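You operate a simulated robot arm through the tools that you are given. There is no shell and no other tool.

The job below is to be done with a simulated robot arm. You get a single attempt, and the scene is never put back.

JOB
Top the clear bottle's soap up with warm water to about full, then fit its pump.
Fine: stand it on the drain rack under the spout, set the tap to warm, shut it after; bottle back; the black pump waits in the teal pot. Set down upright: clear bottle.

The check looks at the end state, three seconds after you hand in, the way a careful person would. Anything else that was tipped, shoved, dropped, spilled or broken makes it a failure.

ROBOT AND FRAMES
A 6-joint arm with a two-finger gripper, fixed in place. Base frame: the origin is on the floor under the middle of its stand, x ahead of it, y to its left, z up; the work surface is at about z = 0.92. Units: m, degrees, N and s.
It reaches about 1.572 m from its shoulder. Its first joint turns from -166.0 to 166.0 degrees. Payload 2.45 kg.
The tool frame sits at the grasp point between the pads (the TCP): z along the fingers, y along the line on which they close. The tips reach 0.02 m beyond it. The gripper opens to 0.14 m; its body begins 0.168 m behind the TCP.
Orientation is that of the tool frame in the base frame, as a unit quaternion [w, x, y, z]. With the fingers straight down and closing along the base's y, the tool's x points along the base's -x, its y along +y and its z along -z.

CONTROLS
- The arm moves only by the tool arm_command. Its argument "series" is a list of rows, each an object (a shift or turn left out is 0, a gripper value left out holds the last) with "offset": the shift along the tool's x, y, z in m, a list of three; "dr": the turn, a rotation vector about the tool's x, y, z in degrees, a list of three; "gripper": the closure, from 0 (fully open) to 1 (shut). In form: [{"offset": [dx, dy, dz], "dr": [wx, wy, wz], "gripper": gripper}, ...]. A call has 1 to 20 rows; each row shifts and turns the commanded pose from where the row before left it, along the tool's axes as they then stand. Rows are played at 5 a second. More than 0.05 m and 8.6 degrees between two rows, or a gripper value outside its range, and nothing of the call is played. A pose out of reach is approached as far as the arm can. The call stops where the force on the tool passes 40 N (or 10 N more than at its start, if that is more) or the arm is blocked; 0.2 s more then pass. The fingers move at their own pace (about 0.045 m/s each) and stop on an object; they squeeze with about 34 N. The grip force told is the motor's: it shows also when the fingers shut on nothing. Time passes only in rows, and 0.2 s behind the last, so rows that do not move let the fingers close. It gives the time, the measured TCP pose, the force on the tool (base axes), the opening and the grip force at its end, in the units of the frame above (readings bear some noise), with the torque about the TCP (base axes, N m) and any sound that the robot's microphone picked up.
- Cameras (640 x 400 px; columns grow to the right, rows downward): "scene" is fixed at [0.3995, 0.4973, 1.6422]; the picture's right is [-0.75, -0.67, 0.00], its down [-0.41, 0.46, -0.78] and it looks along [0.52, -0.58, -0.62] (base axes); focal length 330 px, centre (320, 200). "wrist" rides on the gripper at [0.078, 0.011, -0.209] in the tool frame; the picture's right is [-0.14, 0.99, 0.00], its down [-0.92, -0.13, -0.37] and it looks along [-0.36, -0.05, 0.93] (tool axes); focal length 280 px, centre (320, 200).
- get_image(camera): a new picture of that camera. No time passes.
- measure_at(camera, pixels): there is no depth. For up to 12 entries [column, row, z] of the newest picture of that camera ("zoom" is the newest enlarged one), the place [x, y] in the base frame at which the ray of that pixel passes the height z, good to about 0.003 m. No time passes.
- close_up(camera, box): a new picture of the part [left, top, right, bottom] of that camera's present view, enlarged. No time passes.
- finish_job(): hands the job in; it is judged then, once.

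Leave the gripper open and the arm clear of the work at the hand-in unless told otherwise.

The tools are called after "Emit:" by a JSON object that holds its "api" and its "payload". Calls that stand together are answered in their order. arm_command: Moves the arm, as the interface text tells. Its arguments: {"type":"object","properties":{"series":{"type":"array","items":{"type":"object","properties":{"offset":{"type":"array","items":{"type":"number"}},"dr":{"type":"array","items":{"type":"number"}},"gripper":{"type":"number"}}}}},"required":["series"]} The other tools are called the same way: get_image (camera) takes a picture; measure_at (camera, pixels) gives the place at which the rays of pixels pass given heights; close_up (camera, box) takes an enlarged picture of a part of a camera's view; finish_job () hands the job in.

At the start:

```text
clock: 0.0
tool_pos: [0.6843, -0.105, 1.3666]
tool_rot: [0.001, -0.001, 1.0, -0.002]
contact_force: [0.0, 0.0, -0.4]
moment: [0.01, 0.0, -0.02]
opening: 0.14
finger_force: 0.0
```

scene: 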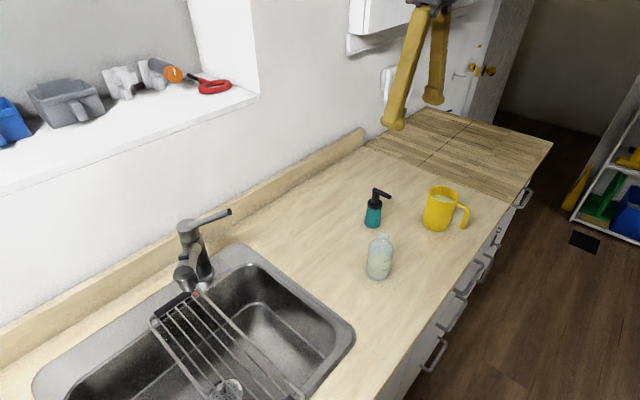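
wrist: 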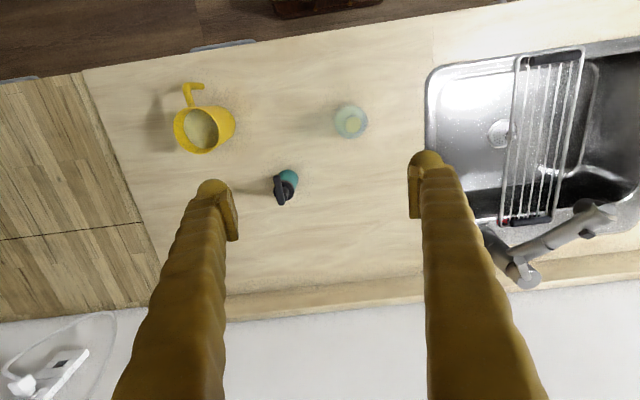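

I start with a closer look. In the scene picture the clear bottle is near (379,258), the teal pot with the black pump near (374,208), the yellow mug near (440,208), the tap near (195,250) and the rack near (225,345). I'll take enlarged views of these.

Emit:
{"api": "close_up", "payload": {"camera": "scene", "box": [320, 160, 480, 300]}}

Emit:
{"api": "close_up", "payload": {"camera": "scene", "box": [130, 190, 330, 400]}}

Emit:
{"api": "close_up", "payload": {"camera": "wrist", "box": [420, 30, 640, 300]}}

Emit:
{"api": "close_up", "payload": {"camera": "wrist", "box": [160, 70, 400, 220]}}

```text
2.86 times, centred on (400, 230) of scene
```

zoom: 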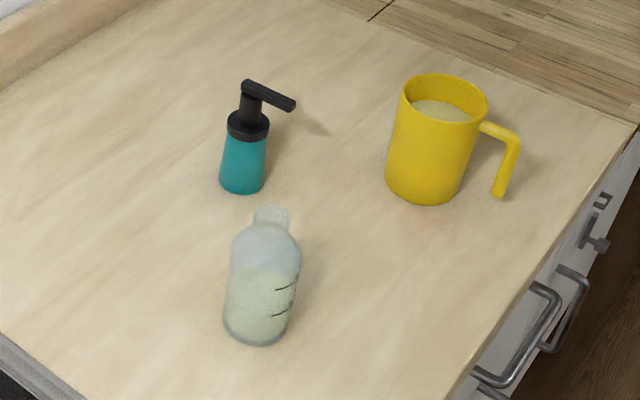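

```text
1.90 times, centred on (230, 295) of scene
```

zoom: 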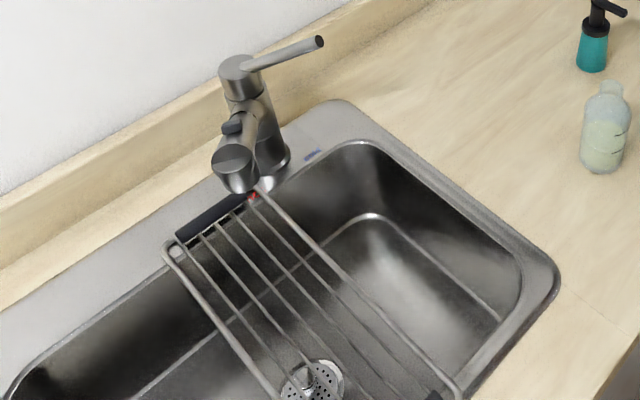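

```text
1.48 times, centred on (530, 165) of wrist
```

zoom: 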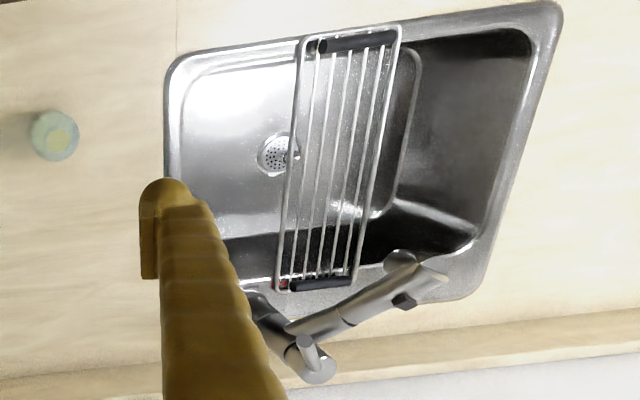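

```text
2.67 times, centred on (280, 145) of wrist
```

zoom: 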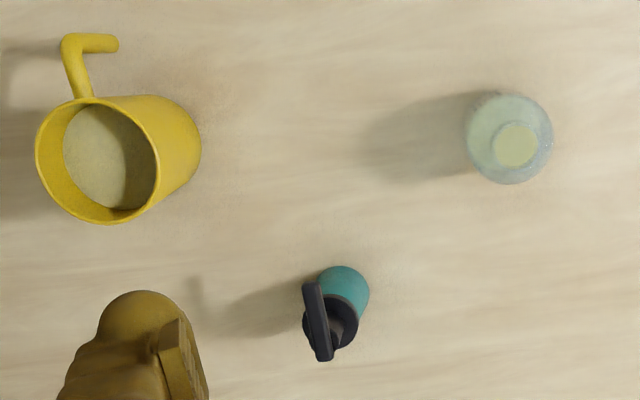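

I can see the bottle (with graduation marks), the pot with its pump, the mug, and a single-lever tap with a red mark and a blue mark beside it. Next I'll measure where things stand, using pixels from both full pictures at likely heights.

Emit:
{"api": "measure_at", "payload": {"camera": "scene", "pixels": [[377.5, 275, 0.92], [383, 235, 1.06], [373, 224, 0.92], [376, 190, 1.06], [390, 197, 1.06], [437, 227, 0.92], [442, 190, 1.03], [187, 283, 1.1], [200, 222, 1.2], [229, 212, 1.25], [205, 280, 0.93], [228, 272, 0.92]]}}

Emit:
{"api": "measure_at", "payload": {"camera": "wrist", "pixels": [[353, 124, 1.06], [350, 122, 0.92], [284, 192, 1.06], [290, 180, 0.92], [200, 130, 1.03], [590, 210, 1.1], [527, 276, 1.2], [515, 258, 1.25], [520, 60, 0.92], [582, 50, 0.92], [503, 224, 0.92], [549, 220, 0.92]]}}

```text
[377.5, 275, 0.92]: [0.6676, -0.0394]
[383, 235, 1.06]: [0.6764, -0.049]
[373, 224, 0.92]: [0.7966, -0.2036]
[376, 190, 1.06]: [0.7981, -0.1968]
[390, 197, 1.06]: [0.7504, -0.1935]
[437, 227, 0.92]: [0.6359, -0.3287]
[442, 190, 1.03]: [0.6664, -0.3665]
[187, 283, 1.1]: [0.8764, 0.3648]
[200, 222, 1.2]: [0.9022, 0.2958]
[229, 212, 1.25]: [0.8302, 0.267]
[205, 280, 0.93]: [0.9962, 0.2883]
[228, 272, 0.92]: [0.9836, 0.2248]
```

```text
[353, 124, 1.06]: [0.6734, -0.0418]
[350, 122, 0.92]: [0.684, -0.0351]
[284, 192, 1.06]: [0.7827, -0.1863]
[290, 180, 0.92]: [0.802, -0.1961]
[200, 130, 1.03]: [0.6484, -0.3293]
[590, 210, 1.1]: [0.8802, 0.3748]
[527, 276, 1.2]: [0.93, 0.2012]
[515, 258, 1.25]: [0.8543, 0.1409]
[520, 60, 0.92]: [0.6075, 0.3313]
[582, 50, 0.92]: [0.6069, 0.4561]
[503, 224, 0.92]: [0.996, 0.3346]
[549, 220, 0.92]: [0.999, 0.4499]
```

The bottle is at about (0.675,-0.042), the pot at about (0.797,-0.200), the spout outlet near (0.88,0.37), and the rack runs along x 0.61–1.0, y 0.33–0.45. I need better views of the tap, so I'll shift the arm high up toward +y, well above everything, and look with the wrist camera.

Emit:
{"api": "arm_command", "payload": {"series": [{"offset": [0.02, 0.04, 0]}, {"offset": [0.02, 0.04, 0]}, {"offset": [0.02, 0.04, 0]}, {"offset": [0.02, 0.04, 0]}, {"offset": [0, 0.04, 0]}, {"offset": [0, 0.04, 0]}, {"offset": [0, 0.04, 0]}, {"offset": [0, 0.04, 0]}, {"offset": [0, 0.04, 0]}, {"offset": [0, 0, 0]}]}}

```text
clock: 2.2
tool_pos: [0.6034, 0.2579, 1.3637]
tool_rot: [0.001, 0.0, 1.0, -0.001]
contact_force: [0.6, 0.1, 0.5]
moment: [0.01, 0.01, -0.01]
opening: 0.14
finger_force: 0.0
```

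The arm is now at (0.603,0.258,1.364). I'll take pictures from here.

Emit:
{"api": "get_image", "payload": {"camera": "wrist"}}

Emit:
{"api": "get_image", "payload": {"camera": "scene"}}

```text
taken
```

wrist: 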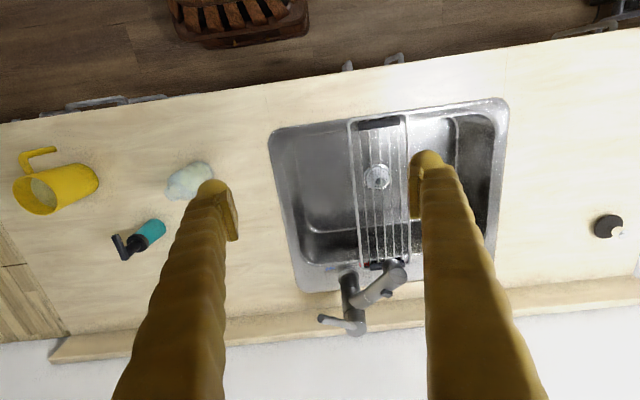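

```text
taken
```

scene: 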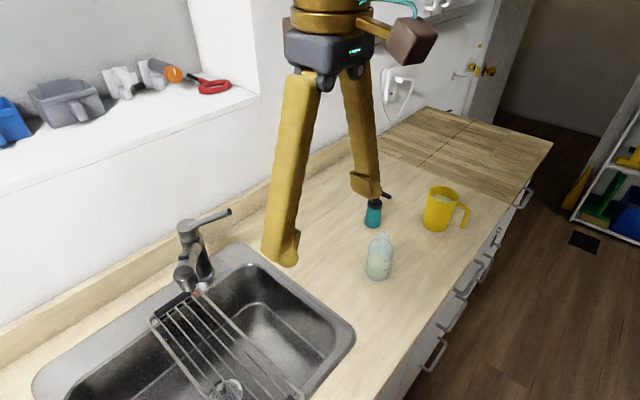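

The tap now shows clearly at about (345–400, 260–335). I'll enlarge it in both cameras.

Emit:
{"api": "close_up", "payload": {"camera": "wrist", "box": [300, 230, 430, 350]}}

Emit:
{"api": "close_up", "payload": {"camera": "scene", "box": [140, 195, 260, 315]}}

Emit:
{"api": "measure_at", "payload": {"camera": "wrist", "pixels": [[392, 272, 1.08], [392, 272, 1.12], [355, 328, 1.15], [355, 328, 1.2], [322, 319, 1.2], [322, 319, 1.25], [350, 285, 0.925], [354, 122, 0.92], [405, 118, 0.92], [361, 262, 0.92], [408, 262, 0.92], [607, 228, 0.92]]}}

```text
3.33 times, centred on (365, 290) of wrist
```

zoom: 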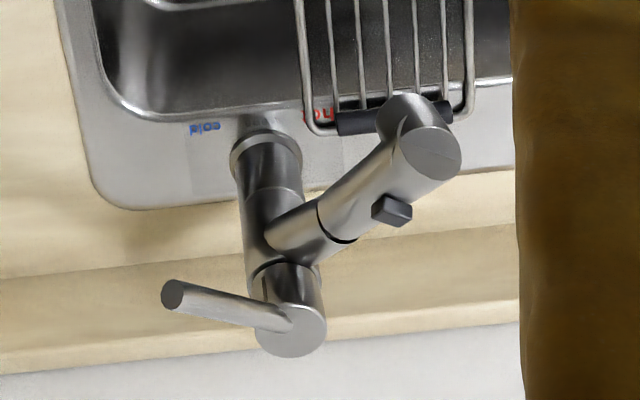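

```text
3.33 times, centred on (200, 255) of scene
```

zoom: 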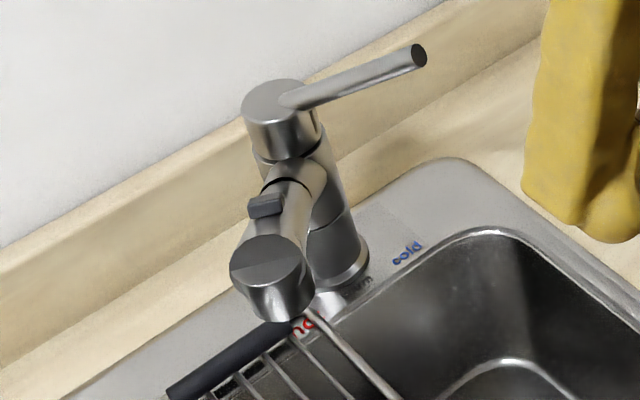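

```text
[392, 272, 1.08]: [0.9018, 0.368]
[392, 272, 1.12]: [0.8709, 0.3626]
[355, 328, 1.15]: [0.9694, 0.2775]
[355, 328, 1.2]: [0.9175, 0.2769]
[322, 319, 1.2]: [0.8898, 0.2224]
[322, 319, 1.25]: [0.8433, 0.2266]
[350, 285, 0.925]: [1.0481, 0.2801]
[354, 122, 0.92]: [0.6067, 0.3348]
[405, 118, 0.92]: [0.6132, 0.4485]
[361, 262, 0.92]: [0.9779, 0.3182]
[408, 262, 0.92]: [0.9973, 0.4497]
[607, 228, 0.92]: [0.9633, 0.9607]
```

There are labels on the sink deck: blue "cold" and a partly hidden red one, with maybe dark text between them. I'll enlarge further to read them.

Emit:
{"api": "close_up", "payload": {"camera": "scene", "box": [180, 250, 240, 300]}}

Emit:
{"api": "close_up", "payload": {"camera": "wrist", "box": [325, 245, 385, 285]}}

Emit:
{"api": "close_up", "payload": {"camera": "wrist", "box": [335, 90, 435, 280]}}

```text
8.00 times, centred on (210, 275) of scene
```

zoom: 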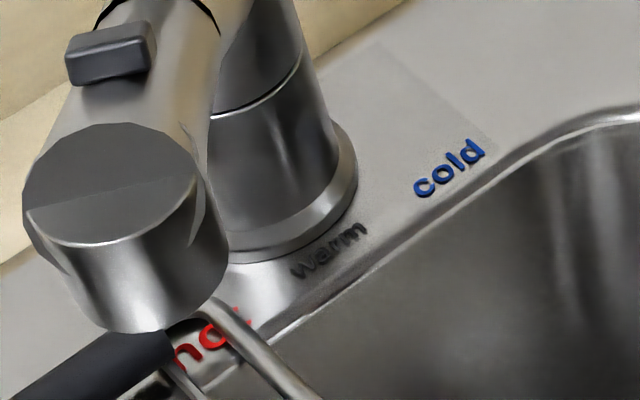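

```text
10.00 times, centred on (355, 265) of wrist
```

zoom: 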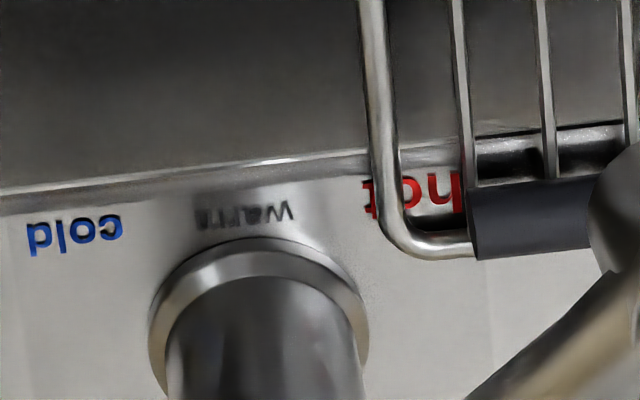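

```text
2.11 times, centred on (385, 185) of wrist
```

zoom: 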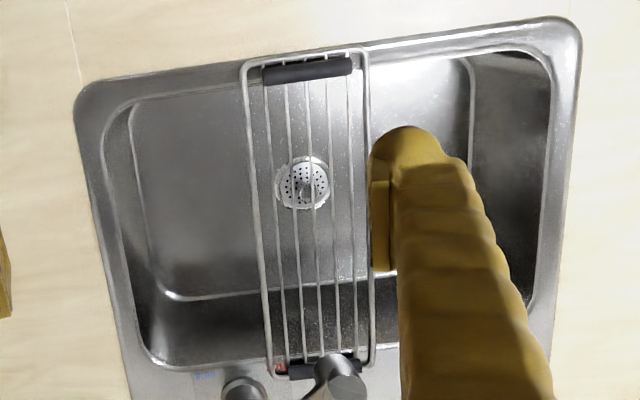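

The labels read "cold" (blue), "warm" (grey) and "hot" (red). They run around the tap's front, so the lever's direction sets the temperature. I'll measure the labels, the tap base, the lever and the spout in both pictures so I can triangulate them.

Emit:
{"api": "measure_at", "payload": {"camera": "wrist", "pixels": [[330.5, 268.5, 0.922], [347.5, 266.5, 0.922], [364.5, 264.5, 0.922], [349, 277.5, 0.925], [321, 318.6, 1.15], [321, 318.6, 1.2], [357, 329.7, 1.1], [357, 329.7, 1.15], [398, 276, 1.05], [398, 276, 1.1], [390, 262, 1.05], [390, 262, 1.1]]}}

Emit:
{"api": "measure_at", "payload": {"camera": "scene", "pixels": [[226, 271, 0.922], [211, 281, 0.922], [197, 292, 0.922], [230, 211.5, 1.15], [230, 211.5, 1.2], [185.6, 224.4, 1.1], [185.6, 224.4, 1.15], [184, 275, 1.05], [184, 275, 1.1], [188, 287, 1.05], [188, 287, 1.1], [205, 272, 0.925]]}}

```text
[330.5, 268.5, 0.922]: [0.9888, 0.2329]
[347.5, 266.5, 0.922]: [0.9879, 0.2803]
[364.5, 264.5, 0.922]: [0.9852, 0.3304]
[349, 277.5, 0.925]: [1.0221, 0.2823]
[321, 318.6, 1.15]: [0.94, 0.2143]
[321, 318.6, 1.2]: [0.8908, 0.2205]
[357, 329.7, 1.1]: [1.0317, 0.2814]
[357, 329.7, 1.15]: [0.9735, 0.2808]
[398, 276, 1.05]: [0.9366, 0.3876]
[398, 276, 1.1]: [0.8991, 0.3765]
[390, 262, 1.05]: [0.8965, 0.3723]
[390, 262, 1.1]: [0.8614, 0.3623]
```

```text
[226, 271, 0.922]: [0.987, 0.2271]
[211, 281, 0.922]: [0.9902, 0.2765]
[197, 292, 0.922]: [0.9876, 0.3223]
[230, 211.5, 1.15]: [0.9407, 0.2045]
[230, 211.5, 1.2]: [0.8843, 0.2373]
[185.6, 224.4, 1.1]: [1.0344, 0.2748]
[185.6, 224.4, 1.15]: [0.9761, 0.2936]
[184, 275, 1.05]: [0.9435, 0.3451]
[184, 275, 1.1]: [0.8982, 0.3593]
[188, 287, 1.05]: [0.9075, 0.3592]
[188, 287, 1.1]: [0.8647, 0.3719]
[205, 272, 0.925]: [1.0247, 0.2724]
```

Triangulating gives these positions:
- Tap axis: (1.023,0.281).
- Lever pivot top: z≈1.115.
- Lever tip: about (0.921,0.217,1.168), about 33° from straight ahead on the "cold" side. "Warm" is straight forward (−x).
- Spout outlet: about (0.877,0.367,1.075).

The bottle goes under a low spout, so I want to grip it from the front with the fingers roughly horizontal and the camera above the hand. First I turn the tool 180° about its own axis, in free air.

Emit:
{"api": "arm_command", "payload": {"series": [{"dr": [0, 0, 8.57]}, {"dr": [0, 0, 8.57]}, {"dr": [0, 0, 8.57]}, {"dr": [0, 0, 8.57]}, {"dr": [0, 0, 8.57]}, {"dr": [0, 0, 8.57]}, {"dr": [0, 0, 8.57]}, {"dr": [0, 0, 8.57]}, {"dr": [0, 0, 8.57]}, {"dr": [0, 0, 8.57]}, {"dr": [0, 0, 8.57]}, {"dr": [0, 0, 8.57]}, {"dr": [0, 0, 8.57]}, {"dr": [0, 0, 8.57]}, {"dr": [0, 0, 8.57]}, {"dr": [0, 0, 8.57]}, {"dr": [0, 0, 8.57]}, {"dr": [0, 0, 8.57]}, {"dr": [0, 0, 8.57]}, {"dr": [0, 0, 8.57]}]}}

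```text
clock: 6.4
tool_pos: [0.6046, 0.2561, 1.3656]
tool_rot: [0.0, 0.962, 0.271, 0.0]
contact_force: [0.7, 0.1, 0.9]
moment: [0.01, 0.01, 0.03]
opening: 0.14
finger_force: 0.1
out of reach, approached as far as the arm can: row 18, 19, 20
```

The wrist stopped at about 149° because of a joint limit. I'll use the original turn of the hand instead, with the fingers pitched about 45° forward, which also keeps the camera clear of the counter. I turn back now.

Emit:
{"api": "arm_command", "payload": {"series": [{"dr": [0, 0, -8.57]}, {"dr": [0, 0, -8.57]}, {"dr": [0, 0, -8.57]}, {"dr": [0, 0, -8.57]}, {"dr": [0, 0, -8.57]}, {"dr": [0, 0, -8.57]}, {"dr": [0, 0, -8.57]}, {"dr": [0, 0, -8.57]}, {"dr": [0, 0, -8.57]}, {"dr": [0, 0, -8.57]}, {"dr": [0, 0, -8.57]}, {"dr": [0, 0, -8.57]}, {"dr": [0, 0, -8.57]}, {"dr": [0, 0, -8.57]}, {"dr": [0, 0, -8.57]}, {"dr": [0, 0, -8.57]}, {"dr": [0, 0, -8.57]}]}}

```text
clock: 10.0
tool_pos: [0.6052, 0.2565, 1.3658]
tool_rot: [0.0, 0.023, 1.0, -0.001]
contact_force: [0.2, 0.1, 0.1]
moment: [0.04, 0.01, 0.0]
opening: 0.1399
finger_force: 0.0
```

The turn is undone to within 2.6°. I correct that and move toward the lever for a closer look. The TCP stays at z≈1.39, so the tips are at 1.37, well above the lever tip at 1.17.

Emit:
{"api": "arm_command", "payload": {"series": [{"dr": [0, 0, -2.64], "offset": [0, 0, 0]}, {"offset": [-0.03, -0.02, -0.01]}, {"offset": [-0.03, -0.02, -0.01]}, {"offset": [-0.03, -0.01, -0.01]}, {"offset": [-0.03, 0, 0]}, {"offset": [-0.03, 0, 0]}, {"offset": [0, 0, 0]}]}}

```text
clock: 11.6
tool_pos: [0.7523, 0.2064, 1.3977]
tool_rot: [0.0, 0.002, 1.0, -0.001]
contact_force: [-0.5, -0.5, 0.5]
moment: [0.0, -0.02, -0.04]
opening: 0.1402
finger_force: 0.0
```

I'm now above and in front of the tap, so I take the wrist picture and a fresh scene picture.

Emit:
{"api": "get_image", "payload": {"camera": "wrist"}}

Emit:
{"api": "get_image", "payload": {"camera": "scene"}}

```text
taken
```

wrist: 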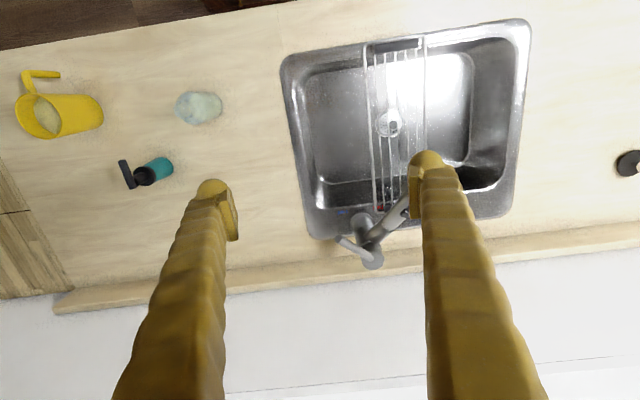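

```text
taken
```

scene: 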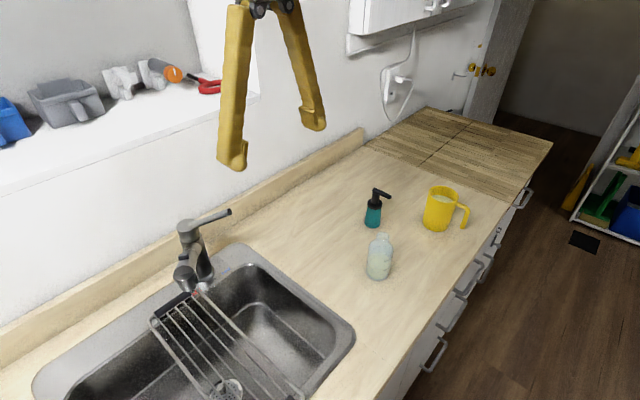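

I enlarge the tap, and also the bottle and pot, in this wrist view.

Emit:
{"api": "close_up", "payload": {"camera": "wrist", "box": [315, 180, 435, 280]}}

Emit:
{"api": "close_up", "payload": {"camera": "wrist", "box": [100, 70, 250, 200]}}

Emit:
{"api": "measure_at", "payload": {"camera": "wrist", "pixels": [[338, 238, 1.15], [338, 238, 1.2], [373, 264, 1.1], [373, 264, 1.15], [368, 45, 0.92], [368, 45, 0.94], [424, 38, 0.92], [377, 215, 0.92], [377, 215, 0.94], [428, 210, 0.92], [212, 107, 1.06], [188, 110, 0.92]]}}

```text
4.00 times, centred on (375, 230) of wrist
```

zoom: 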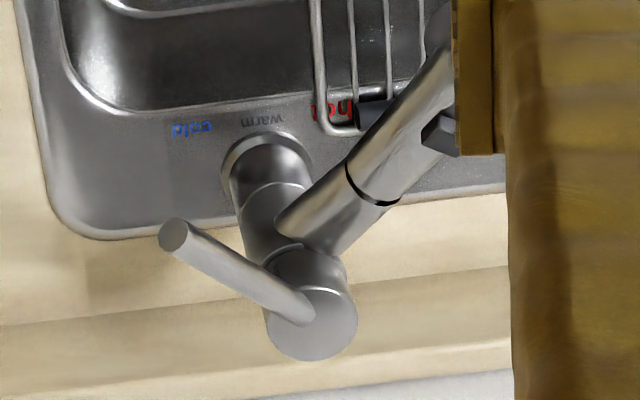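

```text
3.08 times, centred on (175, 135) of wrist
```

zoom: 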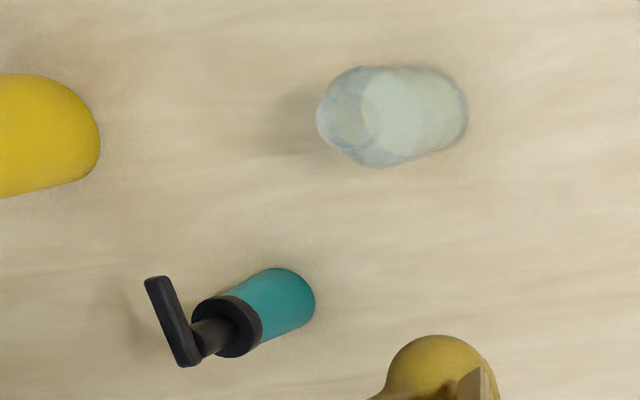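

```text
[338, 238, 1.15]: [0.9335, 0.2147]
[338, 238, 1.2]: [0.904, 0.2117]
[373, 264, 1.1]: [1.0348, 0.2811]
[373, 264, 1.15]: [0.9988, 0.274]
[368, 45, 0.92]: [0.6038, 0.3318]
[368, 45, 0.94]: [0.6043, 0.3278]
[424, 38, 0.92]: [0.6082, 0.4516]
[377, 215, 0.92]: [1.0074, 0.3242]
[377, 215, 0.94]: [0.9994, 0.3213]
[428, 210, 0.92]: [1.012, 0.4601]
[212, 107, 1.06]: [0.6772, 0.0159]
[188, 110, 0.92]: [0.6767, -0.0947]
```

The lever tip is at about (0.923,0.215,1.166), the pivot at about (1.02,0.280,1.113), and the rod is about 17 mm thick. The lever points about 34° off toward cold and rises about 24°. I'll go above a grip point about 2 cm in from its tip, turn the hand to the lever's direction and half-close the fingers.

Emit:
{"api": "arm_command", "payload": {"series": [{"offset": [-0.0372, 0.0037, 0.022], "gripper": 0.5}, {"offset": [-0.0372, 0.0037, 0.022]}, {"offset": [-0.0372, 0.0037, 0.022]}, {"offset": [-0.0372, 0.0037, 0.022]}, {"offset": [-0.0372, 0.0037, 0.022]}, {"dr": [0, 0, -8.45]}, {"dr": [0, 0, -8.45]}, {"dr": [0, 0, -8.45]}, {"dr": [0, 0, -8.45]}, {"offset": [0, 0, 0]}]}}

```text
clock: 13.8
tool_pos: [0.9392, 0.223, 1.2857]
tool_rot: [0.001, -0.29, 0.957, 0.0]
contact_force: [1.4, 1.2, -0.1]
moment: [0.01, 0.01, 0.01]
opening: 0.0701
finger_force: 0.0
```

I'm over the lever with an opening of 0.070. I check the alignment in both cameras before going down.

Emit:
{"api": "get_image", "payload": {"camera": "wrist"}}

Emit:
{"api": "close_up", "payload": {"camera": "scene", "box": [140, 130, 300, 310]}}

```text
taken
```

wrist: 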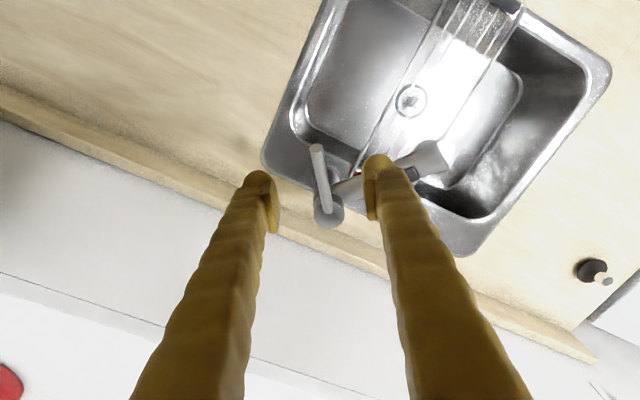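

```text
2.22 times, centred on (220, 220) of scene
```

zoom: 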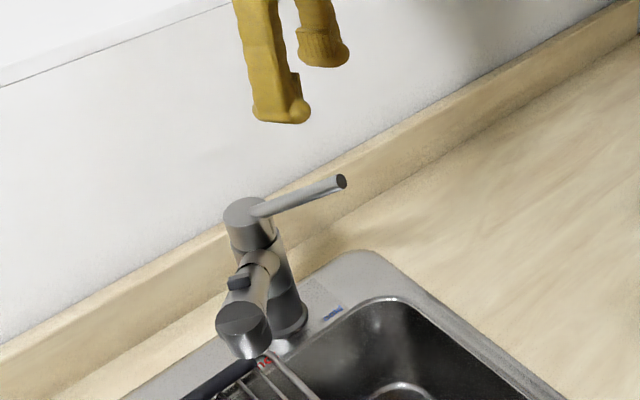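

The lever passes right under the grip point (column ~318 at row ~160, where the TCP axis projects), with the tip about 1.5 cm beyond. I descend 0.12 m, watching the force.

Emit:
{"api": "arm_command", "payload": {"series": [{"offset": [0, 0, 0.03]}, {"offset": [0, 0, 0.03]}, {"offset": [0, 0, 0.03]}, {"offset": [0, 0, 0.03]}, {"offset": [0, 0, 0]}]}}

```text
clock: 15.0
tool_pos: [0.9417, 0.225, 1.168]
tool_rot: [0.0, -0.289, 0.957, 0.0]
contact_force: [-0.4, 0.2, -0.6]
moment: [0.01, 0.01, 0.02]
opening: 0.0702
finger_force: 0.0
```

No contact so far. I check that the fingers straddle the rod.

Emit:
{"api": "close_up", "payload": {"camera": "wrist", "box": [220, 120, 440, 260]}}

Emit:
{"api": "close_up", "payload": {"camera": "scene", "box": [140, 170, 280, 290]}}

```text
2.86 times, centred on (330, 190) of wrist
```

zoom: 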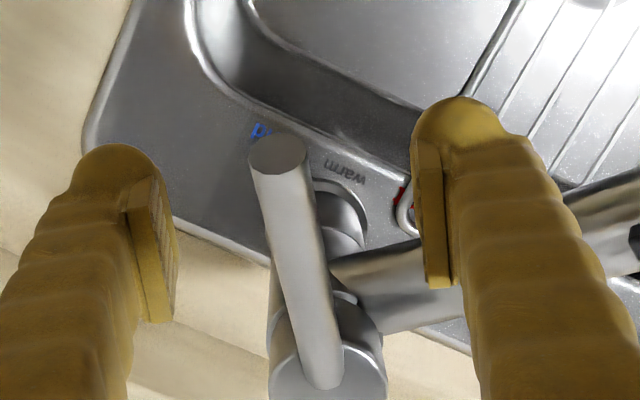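

```text
3.33 times, centred on (210, 230) of scene
```

zoom: 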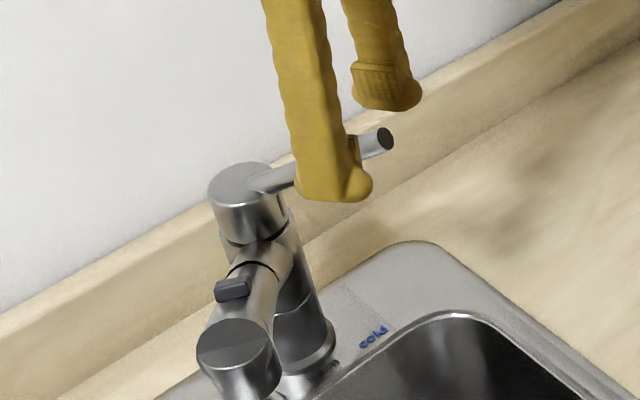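

The fingers straddle the rod. I close on it without moving.

Emit:
{"api": "arm_command", "payload": {"series": [{"gripper": 1.0}, {"gripper": 1.0}, {"gripper": 1.0}, {"gripper": 1.0}, {"gripper": 1.0}]}}

```text
clock: 16.2
tool_pos: [0.9415, 0.2232, 1.1676]
tool_rot: [0.0, -0.289, 0.957, -0.001]
contact_force: [-1.0, -0.6, -0.8]
moment: [-0.1, 0.09, 0.0]
opening: 0.0157
finger_force: 40.0
```

I have the rod (opening 15.7 mm). Now I swing it about the tap axis toward "warm", shifting along the arc and turning the hand with it. I do two steps first and read the force.

Emit:
{"api": "arm_command", "payload": {"series": [{"offset": [-0.0007, 0.012, 0], "dr": [0, 0, 7]}, {"offset": [-0.0007, 0.012, 0], "dr": [0, 0, 7]}, {"offset": [0, 0, 0]}]}}

```text
clock: 17.0
tool_pos: [0.9316, 0.2454, 1.1674]
tool_rot: [0.001, -0.17, 0.985, 0.0]
contact_force: [19.7, 8.2, -1.1]
moment: [0.17, -0.51, 0.06]
opening: 0.0153
finger_force: 41.5
```

The force is almost all along the rod (about 21 N), so my arc is slightly too wide. I ease 3 mm inward and re-read.

Emit:
{"api": "arm_command", "payload": {"series": [{"offset": [-0.003, 0, 0]}, {"offset": [0, 0, 0]}]}}

```text
clock: 17.6
tool_pos: [0.9296, 0.2442, 1.1672]
tool_rot: [-0.001, -0.171, 0.985, -0.001]
contact_force: [-25.9, -9.5, 7.3]
moment: [-0.32, 0.93, 0.01]
opening: 0.0156
finger_force: 41.7
```

That overshot; the neutral spot is about 1.5 mm back out. I correct by that much and continue in single steps with a slightly larger inward share.

Emit:
{"api": "arm_command", "payload": {"series": [{"offset": [0.0017, 0, 0]}, {"offset": [-0.0012, 0.012, 0], "dr": [0, 0, 7]}, {"offset": [0, 0, 0]}]}}

```text
clock: 18.4
tool_pos: [0.9282, 0.2571, 1.1681]
tool_rot: [0.001, -0.11, 0.994, -0.001]
contact_force: [-22.1, -5.3, 13.0]
moment: [-0.04, 0.33, -0.06]
opening: 0.0158
finger_force: 41.9
```

The lever is at about 14° now, and I'm pressing slightly inward. I ease out 1.4 mm and take another 7° step.

Emit:
{"api": "arm_command", "payload": {"series": [{"offset": [0.0014, 0, -0.0005]}, {"offset": [-0.0006, 0.012, 0], "dr": [0, 0, 7]}, {"offset": [0, 0, 0]}]}}

```text
clock: 19.2
tool_pos: [0.9248, 0.2688, 1.1663]
tool_rot: [0.001, -0.048, 0.999, -0.001]
contact_force: [8.5, 1.9, 12.2]
moment: [0.09, -0.79, 0.05]
opening: 0.0156
finger_force: 41.6
```

Forces are small now, and about 7° remain. I take the last step to straight ahead.

Emit:
{"api": "arm_command", "payload": {"series": [{"offset": [-0.0009, 0.012, -0.0004], "dr": [0, 0, 7]}, {"offset": [0, 0, 0]}]}}

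Emit:
{"api": "get_image", "payload": {"camera": "wrist"}}

Emit:
{"api": "close_up", "payload": {"camera": "scene", "box": [120, 170, 280, 310]}}

```text
clock: 19.8
tool_pos: [0.9254, 0.2791, 1.1677]
tool_rot: [0.001, 0.013, 1.0, 0.0]
contact_force: [27.9, -0.5, 6.7]
moment: [0.03, -0.68, 0.04]
opening: 0.0156
finger_force: 41.4
```

```text
taken
```

wrist: 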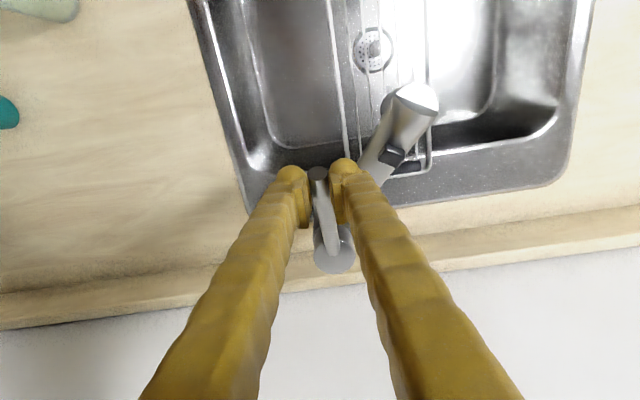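

```text
2.86 times, centred on (200, 240) of scene
```

zoom: 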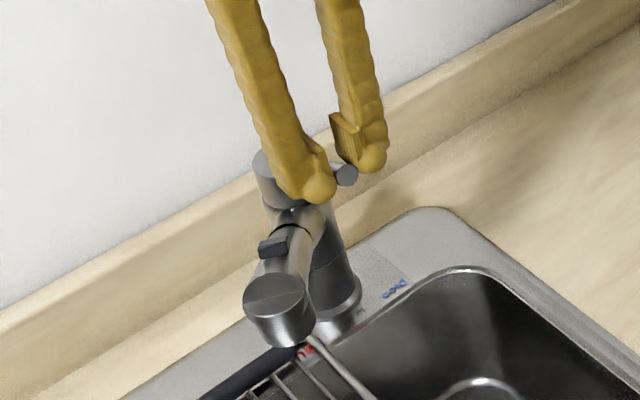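

The lever now points straight ahead at "warm". I relax the 1.7 mm outward pull. Then, with nothing under the spout but the sink, I try a small lift (about 1 cm along its arc) to learn how the tap opens and where the stream falls.

Emit:
{"api": "arm_command", "payload": {"series": [{"offset": [-0.0017, 0, 0]}, {"offset": [-0.002, 0, -0.0046]}, {"offset": [0, 0, 0]}]}}

```text
clock: 20.6
tool_pos: [0.9267, 0.2806, 1.1713]
tool_rot: [0.0, 0.012, 1.0, -0.001]
contact_force: [-3.9, 1.1, -7.8]
moment: [-0.02, 0.89, 0.06]
opening: 0.0155
finger_force: 41.7
```

The forces are small and the lever follows. I lift a little more and look.

Emit:
{"api": "arm_command", "payload": {"series": [{"offset": [-0.0021, 0, -0.0046]}, {"offset": [0, 0, 0]}]}}

Emit:
{"api": "close_up", "payload": {"camera": "scene", "box": [120, 190, 280, 350]}}

```text
clock: 21.2
tool_pos: [0.9296, 0.2781, 1.1759]
tool_rot: [0.001, 0.013, 1.0, -0.001]
contact_force: [8.7, -1.1, -13.6]
moment: [0.01, 0.43, 0.01]
opening: 0.0149
finger_force: 41.1
```

```text
2.50 times, centred on (200, 270) of scene
```

zoom: 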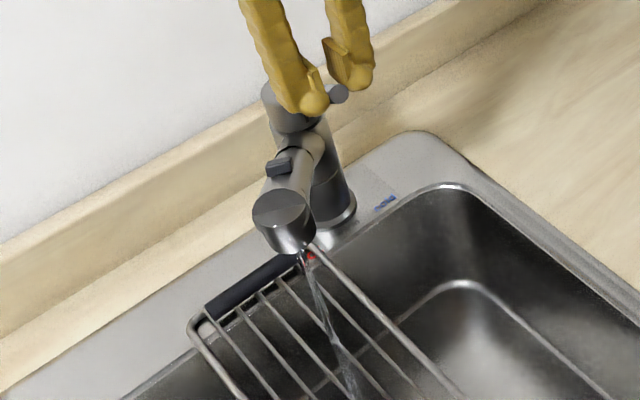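

Water is running in a clean vertical stream through the rack into the sink. No time passes for pictures, so I look closer to find the stream's exact position and the rack's height.

Emit:
{"api": "close_up", "payload": {"camera": "wrist", "box": [340, 60, 460, 200]}}

Emit:
{"api": "close_up", "payload": {"camera": "scene", "box": [150, 270, 250, 370]}}

```text
2.86 times, centred on (400, 130) of wrist
```

zoom: 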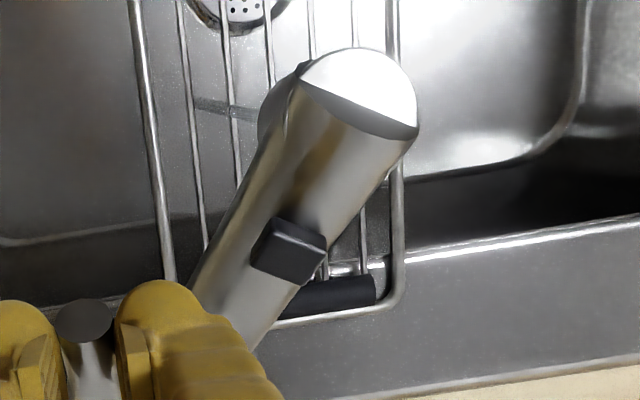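

```text
4.00 times, centred on (200, 320) of scene
```

zoom: 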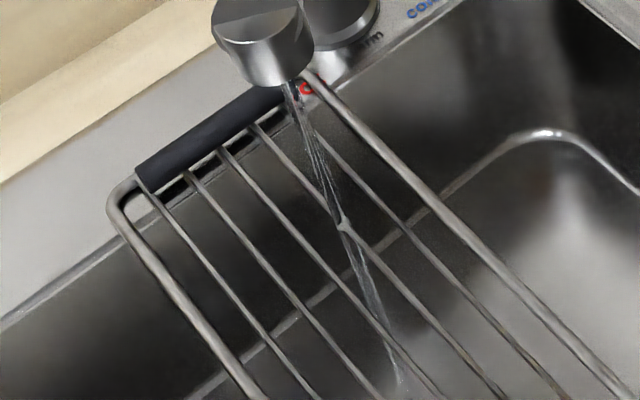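

The stream strikes a rack bar at scene pixel about (206,326). I measure that point and a rack corner seen in both cameras, at several heights, to get the rack height.

Emit:
{"api": "measure_at", "payload": {"camera": "scene", "pixels": [[206.2, 326.2, 0.9], [206.2, 326.2, 0.92], [206.2, 326.2, 0.94], [150.5, 320, 0.9], [150.5, 320, 0.92], [150.5, 320, 0.94], [192.5, 292, 1.06], [192.5, 292, 1.08], [185, 274, 1.12], [219, 373, 0.8]]}}

Emit:
{"api": "measure_at", "payload": {"camera": "wrist", "pixels": [[426, 164, 0.9], [426, 164, 0.92], [426, 164, 0.94], [412, 92, 1.1], [412, 92, 1.13], [412, 92, 1.15], [388, 103, 1.06], [388, 103, 1.08]]}}

```text
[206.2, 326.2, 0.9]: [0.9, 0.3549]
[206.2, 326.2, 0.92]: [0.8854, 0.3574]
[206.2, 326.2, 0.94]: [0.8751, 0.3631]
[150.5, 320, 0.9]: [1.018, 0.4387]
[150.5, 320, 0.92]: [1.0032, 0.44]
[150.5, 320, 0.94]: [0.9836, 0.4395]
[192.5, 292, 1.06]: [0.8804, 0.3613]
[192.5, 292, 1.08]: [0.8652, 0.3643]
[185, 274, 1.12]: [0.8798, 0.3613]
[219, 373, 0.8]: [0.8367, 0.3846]
```

```text
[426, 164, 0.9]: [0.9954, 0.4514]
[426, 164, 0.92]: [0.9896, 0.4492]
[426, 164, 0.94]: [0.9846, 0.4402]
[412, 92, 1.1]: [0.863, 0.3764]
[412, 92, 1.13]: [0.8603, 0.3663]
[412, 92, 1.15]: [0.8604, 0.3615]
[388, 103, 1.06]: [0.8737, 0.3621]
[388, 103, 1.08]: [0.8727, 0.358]
```

The rack top comes out at z≈0.935, and the stream falls at about (0.875,0.362). That's all I need from this test, so I shut the tap by reversing the lift.

Emit:
{"api": "arm_command", "payload": {"series": [{"offset": [0.0021, 0, 0.0046]}, {"offset": [0.002, 0, 0.0046]}, {"offset": [0, 0, 0]}]}}

Emit:
{"api": "close_up", "payload": {"camera": "scene", "box": [150, 210, 250, 370]}}

```text
clock: 22.0
tool_pos: [0.9239, 0.2805, 1.1691]
tool_rot: [0.001, 0.012, 1.0, 0.0]
contact_force: [11.5, 0.9, 22.7]
moment: [0.01, -1.02, 0.02]
opening: 0.0149
finger_force: 40.4
```

```text
2.50 times, centred on (200, 290) of scene
```

zoom: 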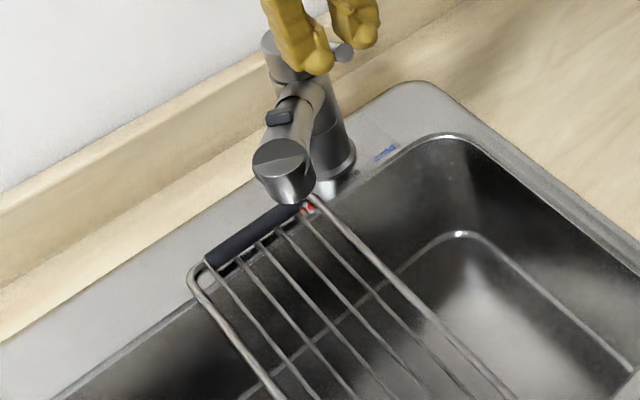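

The stream has stopped and the tap is shut at warm. I release the rod and rise straight up.

Emit:
{"api": "arm_command", "payload": {"series": [{"offset": [0, 0, -0.001], "gripper": 0.5}, {"gripper": 0.5}, {"gripper": 0.5}, {"offset": [0, 0, 0]}, {"offset": [0, 0, -0.03]}, {"offset": [0, 0, -0.04]}, {"offset": [0, 0, -0.05]}, {"offset": [0.03, 0, -0.04]}, {"offset": [0.04, 0, 0]}, {"offset": [0, 0, 0]}]}}

Emit:
{"api": "get_image", "payload": {"camera": "wrist"}}

Emit:
{"api": "close_up", "payload": {"camera": "scene", "box": [120, 190, 280, 350]}}

```text
clock: 24.2
tool_pos: [0.8522, 0.2827, 1.3272]
tool_rot: [0.001, 0.012, 1.0, -0.002]
contact_force: [-0.7, -0.1, 0.3]
moment: [0.03, 0.04, 0.03]
opening: 0.0698
finger_force: 0.1
```

```text
taken
```

wrist: 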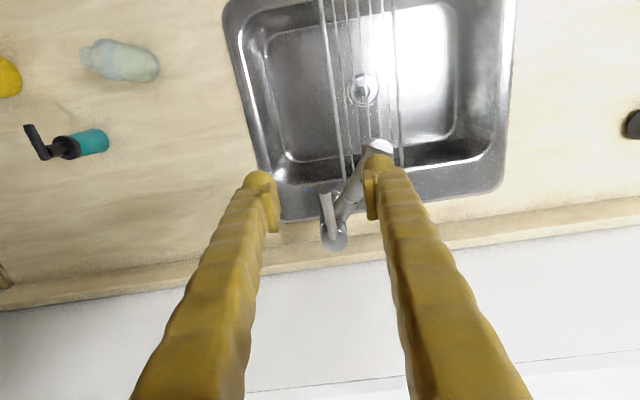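

```text
2.50 times, centred on (200, 270) of scene
```

zoom: 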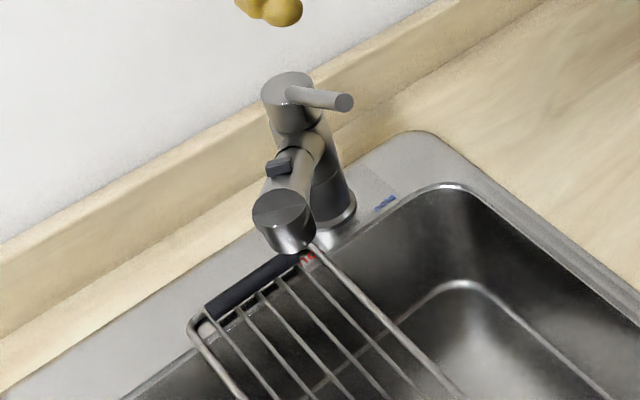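

The lever is at warm and the tap is shut. Next is the bottle: I travel high to in front of it, to about (0.52,-0.043), straighten the small turn and pitch the fingers 45° forward.

Emit:
{"api": "arm_command", "payload": {"series": [{"offset": [0.037, -0.036, 0], "dr": [0, 0, -1.4], "gripper": 0.25}, {"offset": [0.037, -0.036, 0]}, {"offset": [0.037, -0.036, 0]}, {"offset": [0.037, -0.036, 0]}, {"offset": [0.037, -0.036, 0]}, {"offset": [0.037, -0.036, 0]}, {"offset": [0.037, -0.036, 0]}, {"offset": [0.037, -0.036, 0]}, {"offset": [0.037, -0.036, 0]}, {"dr": [0, -7.5, 0]}, {"dr": [0, -7.5, 0]}, {"dr": [0, -7.5, 0]}, {"dr": [0, -7.5, 0]}, {"dr": [0, -7.5, 0]}, {"dr": [0, -7.5, 0]}, {"offset": [0, 0, 0]}]}}

Emit:
{"api": "get_image", "payload": {"camera": "wrist"}}

Emit:
{"api": "get_image", "payload": {"camera": "scene"}}

```text
refused: row 1 steps farther than a row can; nothing moved
```

```text
taken
```

wrist: 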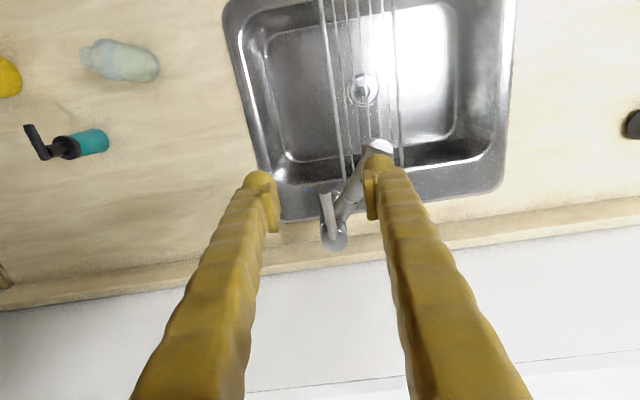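

```text
taken
```

scene: 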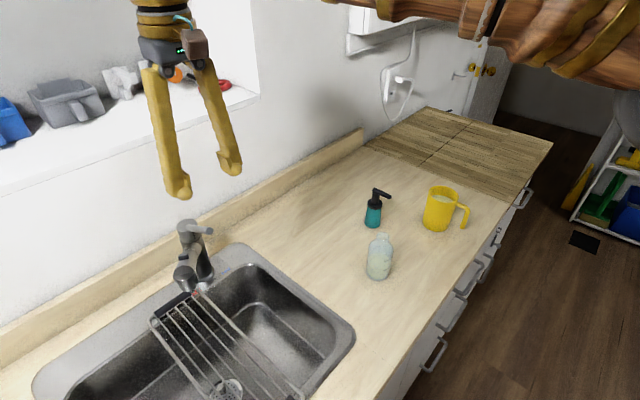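

The step was a hair over the limit (0.0516 m), so nothing moved. I repeat the move with smaller steps.

Emit:
{"api": "arm_command", "payload": {"series": [{"offset": [0.033, -0.0326, 0], "dr": [0, 0, -1.4], "gripper": 0.25}, {"offset": [0.033, -0.0326, 0]}, {"offset": [0.033, -0.0326, 0]}, {"offset": [0.033, -0.0326, 0]}, {"offset": [0.033, -0.0326, 0]}, {"offset": [0.033, -0.0326, 0]}, {"offset": [0.033, -0.0326, 0]}, {"offset": [0.033, -0.0326, 0]}, {"offset": [0.033, -0.0326, 0]}, {"offset": [0.033, -0.0326, 0]}, {"dr": [0, -7.5, 0]}, {"dr": [0, -7.5, 0]}, {"dr": [0, -7.5, 0]}, {"dr": [0, -7.5, 0]}, {"dr": [0, -7.5, 0]}, {"dr": [0, -7.5, 0]}, {"offset": [0, 0, 0]}]}}

Emit:
{"api": "get_image", "payload": {"camera": "wrist"}}

Emit:
{"api": "get_image", "payload": {"camera": "scene"}}

```text
clock: 27.8
tool_pos: [0.526, -0.0448, 1.3284]
tool_rot: [0.384, 0.0, 0.923, -0.001]
contact_force: [0.1, 1.0, 0.0]
moment: [0.0, 0.0, -0.02]
opening: 0.105
finger_force: 0.0
```

```text
taken
```

wrist: 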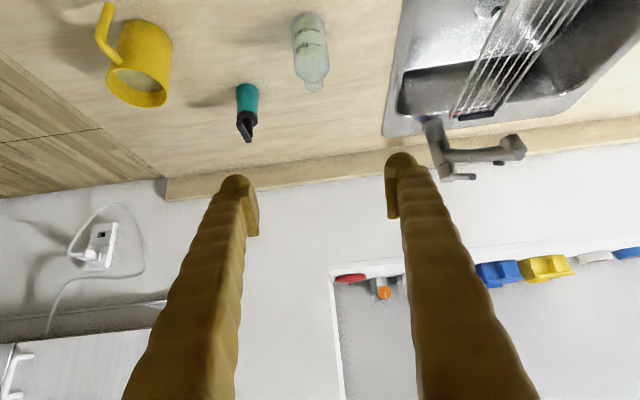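

```text
taken
```

scene: 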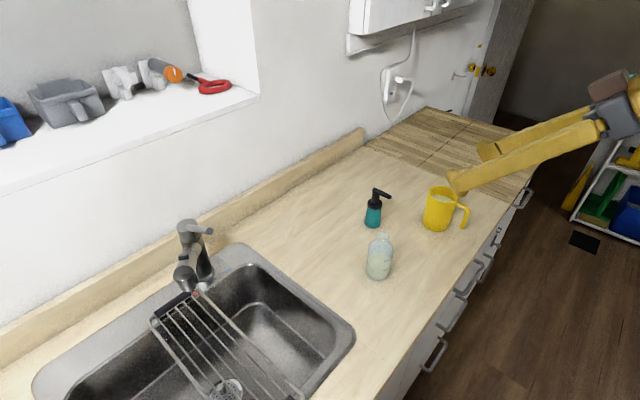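

The pitch is done. In this wrist view the bottle shows at about (310,50), the pot at (247,110) and the tap at (470,160). I enlarge each to measure heights from this more sideways angle.

Emit:
{"api": "close_up", "payload": {"camera": "wrist", "box": [220, 0, 380, 150]}}

Emit:
{"api": "close_up", "payload": {"camera": "wrist", "box": [390, 50, 550, 200]}}

Emit:
{"api": "close_up", "payload": {"camera": "scene", "box": [350, 220, 410, 290]}}

```text
2.67 times, centred on (300, 75) of wrist
```

zoom: 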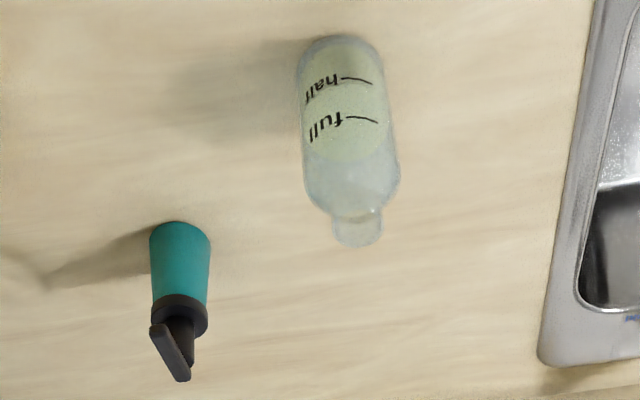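

```text
2.67 times, centred on (470, 125) of wrist
```

zoom: 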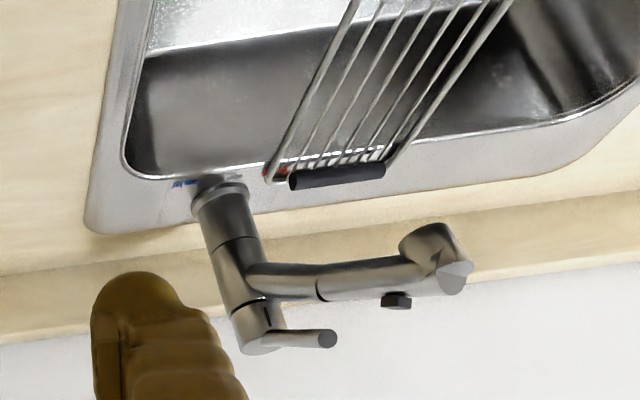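

```text
5.71 times, centred on (380, 255) of scene
```

zoom: 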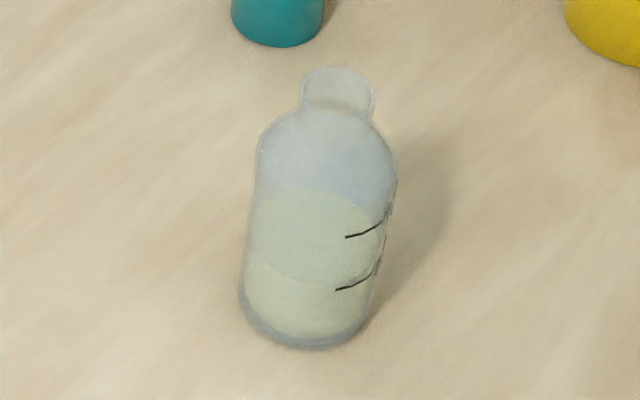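

The bottle has marks, "half" (soap is there now) and "full", which is my target. I measure the bottle's rim, the base edge, the pump and the spout at several heights to fix their sizes.

Emit:
{"api": "measure_at", "payload": {"camera": "wrist", "pixels": [[313.9, 87, 1.04], [313.9, 87, 1.06], [307.5, 13, 0.92], [247, 117, 1.0], [247, 117, 1.02], [246.7, 83, 0.92], [556, 146, 1.06], [556, 146, 1.09], [246, 133, 1.03], [251, 142, 1.03]]}}

Emit:
{"api": "measure_at", "payload": {"camera": "scene", "pixels": [[383.2, 235.4, 1.04], [383.2, 235.4, 1.06], [376, 281, 0.92], [375, 204, 1.0], [375, 204, 1.02], [371, 228, 0.92], [376, 189, 1.05], [390, 197, 1.05]]}}

```text
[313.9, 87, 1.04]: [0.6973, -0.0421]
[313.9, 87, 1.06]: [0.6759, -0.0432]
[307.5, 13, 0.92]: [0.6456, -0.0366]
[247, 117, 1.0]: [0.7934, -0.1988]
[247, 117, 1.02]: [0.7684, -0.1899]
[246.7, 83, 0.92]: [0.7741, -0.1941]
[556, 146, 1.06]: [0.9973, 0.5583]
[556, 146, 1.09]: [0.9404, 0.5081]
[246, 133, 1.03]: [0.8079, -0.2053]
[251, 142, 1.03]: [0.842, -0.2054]
```

```text
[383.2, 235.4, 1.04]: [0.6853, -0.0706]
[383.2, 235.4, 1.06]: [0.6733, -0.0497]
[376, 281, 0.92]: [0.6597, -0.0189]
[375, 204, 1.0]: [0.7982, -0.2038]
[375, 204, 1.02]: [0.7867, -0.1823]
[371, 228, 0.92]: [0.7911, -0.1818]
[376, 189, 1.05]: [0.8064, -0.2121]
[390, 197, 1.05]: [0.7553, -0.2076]
```

The numbers put the bottle axis near (0.675,-0.043), about 66 mm in diameter, and roughly 0.14 m tall. I want a better height before sliding it under the spout, so I move to a pre-grasp pose 14 cm back along the fingers and look from nearly side-on.

Emit:
{"api": "arm_command", "payload": {"series": [{"offset": [0.0185, 0.0002, 0.0271]}, {"offset": [0.0185, 0.0002, 0.0271]}, {"offset": [0.0185, 0.0002, 0.0271]}, {"offset": [0.0185, 0.0002, 0.0271]}, {"offset": [0.0185, 0.0002, 0.0271]}, {"offset": [0.0185, 0.0002, 0.0271]}, {"offset": [0.0185, 0.0002, 0.0271]}, {"offset": [0.0185, 0.0002, 0.0271]}, {"offset": [0, 0, 0]}]}}

Emit:
{"api": "get_image", "payload": {"camera": "wrist"}}

Emit:
{"api": "get_image", "payload": {"camera": "scene"}}

```text
clock: 29.8
tool_pos: [0.5726, -0.0412, 1.0705]
tool_rot: [0.383, -0.001, 0.924, 0.0]
contact_force: [-0.1, -0.1, -0.3]
moment: [-0.01, 0.0, 0.01]
opening: 0.105
finger_force: 0.1
```

```text
taken
```

wrist: 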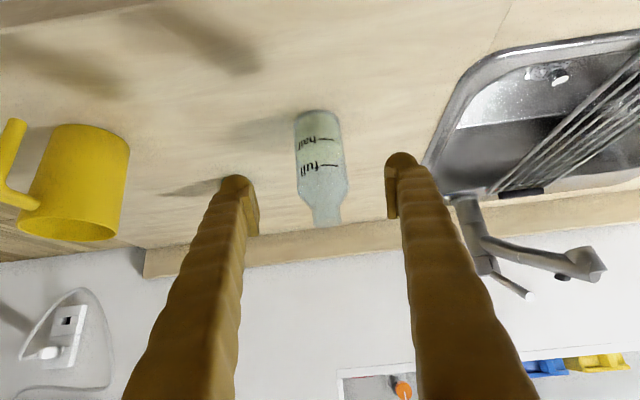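

```text
taken
```

scene: 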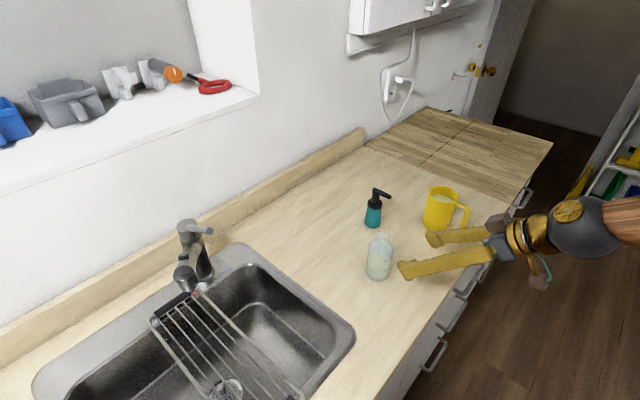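

This gives a good side view of the bottle at (320,170), upside down in the picture. I zoom in on it and on the tap.

Emit:
{"api": "close_up", "payload": {"camera": "wrist", "box": [260, 95, 380, 240]}}

Emit:
{"api": "close_up", "payload": {"camera": "wrist", "box": [430, 150, 640, 310]}}

Emit:
{"api": "measure_at", "payload": {"camera": "wrist", "pixels": [[327, 222, 1.05], [327, 222, 1.06], [327, 222, 1.07], [316, 112, 0.92], [245, 193, 0.92]]}}

```text
2.76 times, centred on (320, 168) of wrist
```

zoom: 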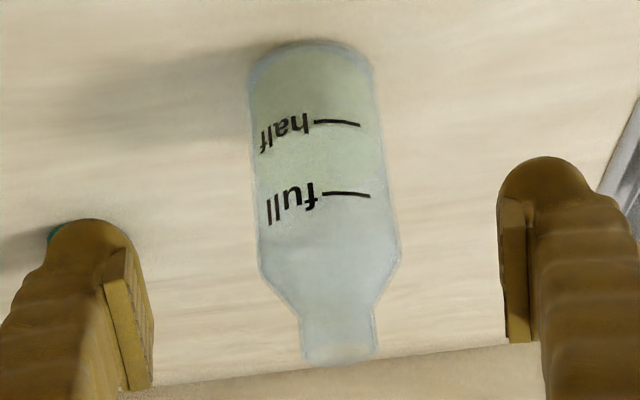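

```text
2.50 times, centred on (535, 230) of wrist
```

zoom: 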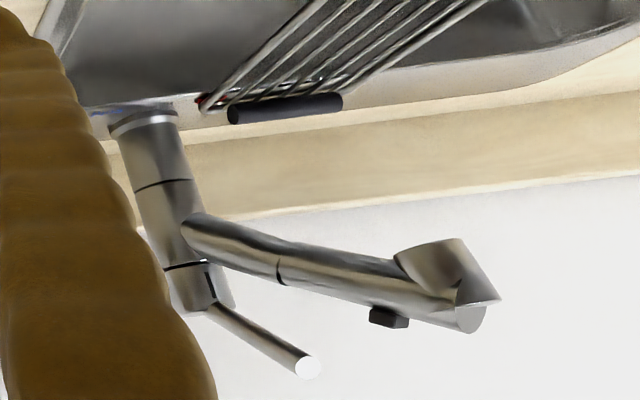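

```text
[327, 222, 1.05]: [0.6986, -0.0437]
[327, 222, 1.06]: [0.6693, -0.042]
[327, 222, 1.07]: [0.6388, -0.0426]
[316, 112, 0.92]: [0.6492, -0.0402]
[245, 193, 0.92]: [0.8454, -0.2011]
```

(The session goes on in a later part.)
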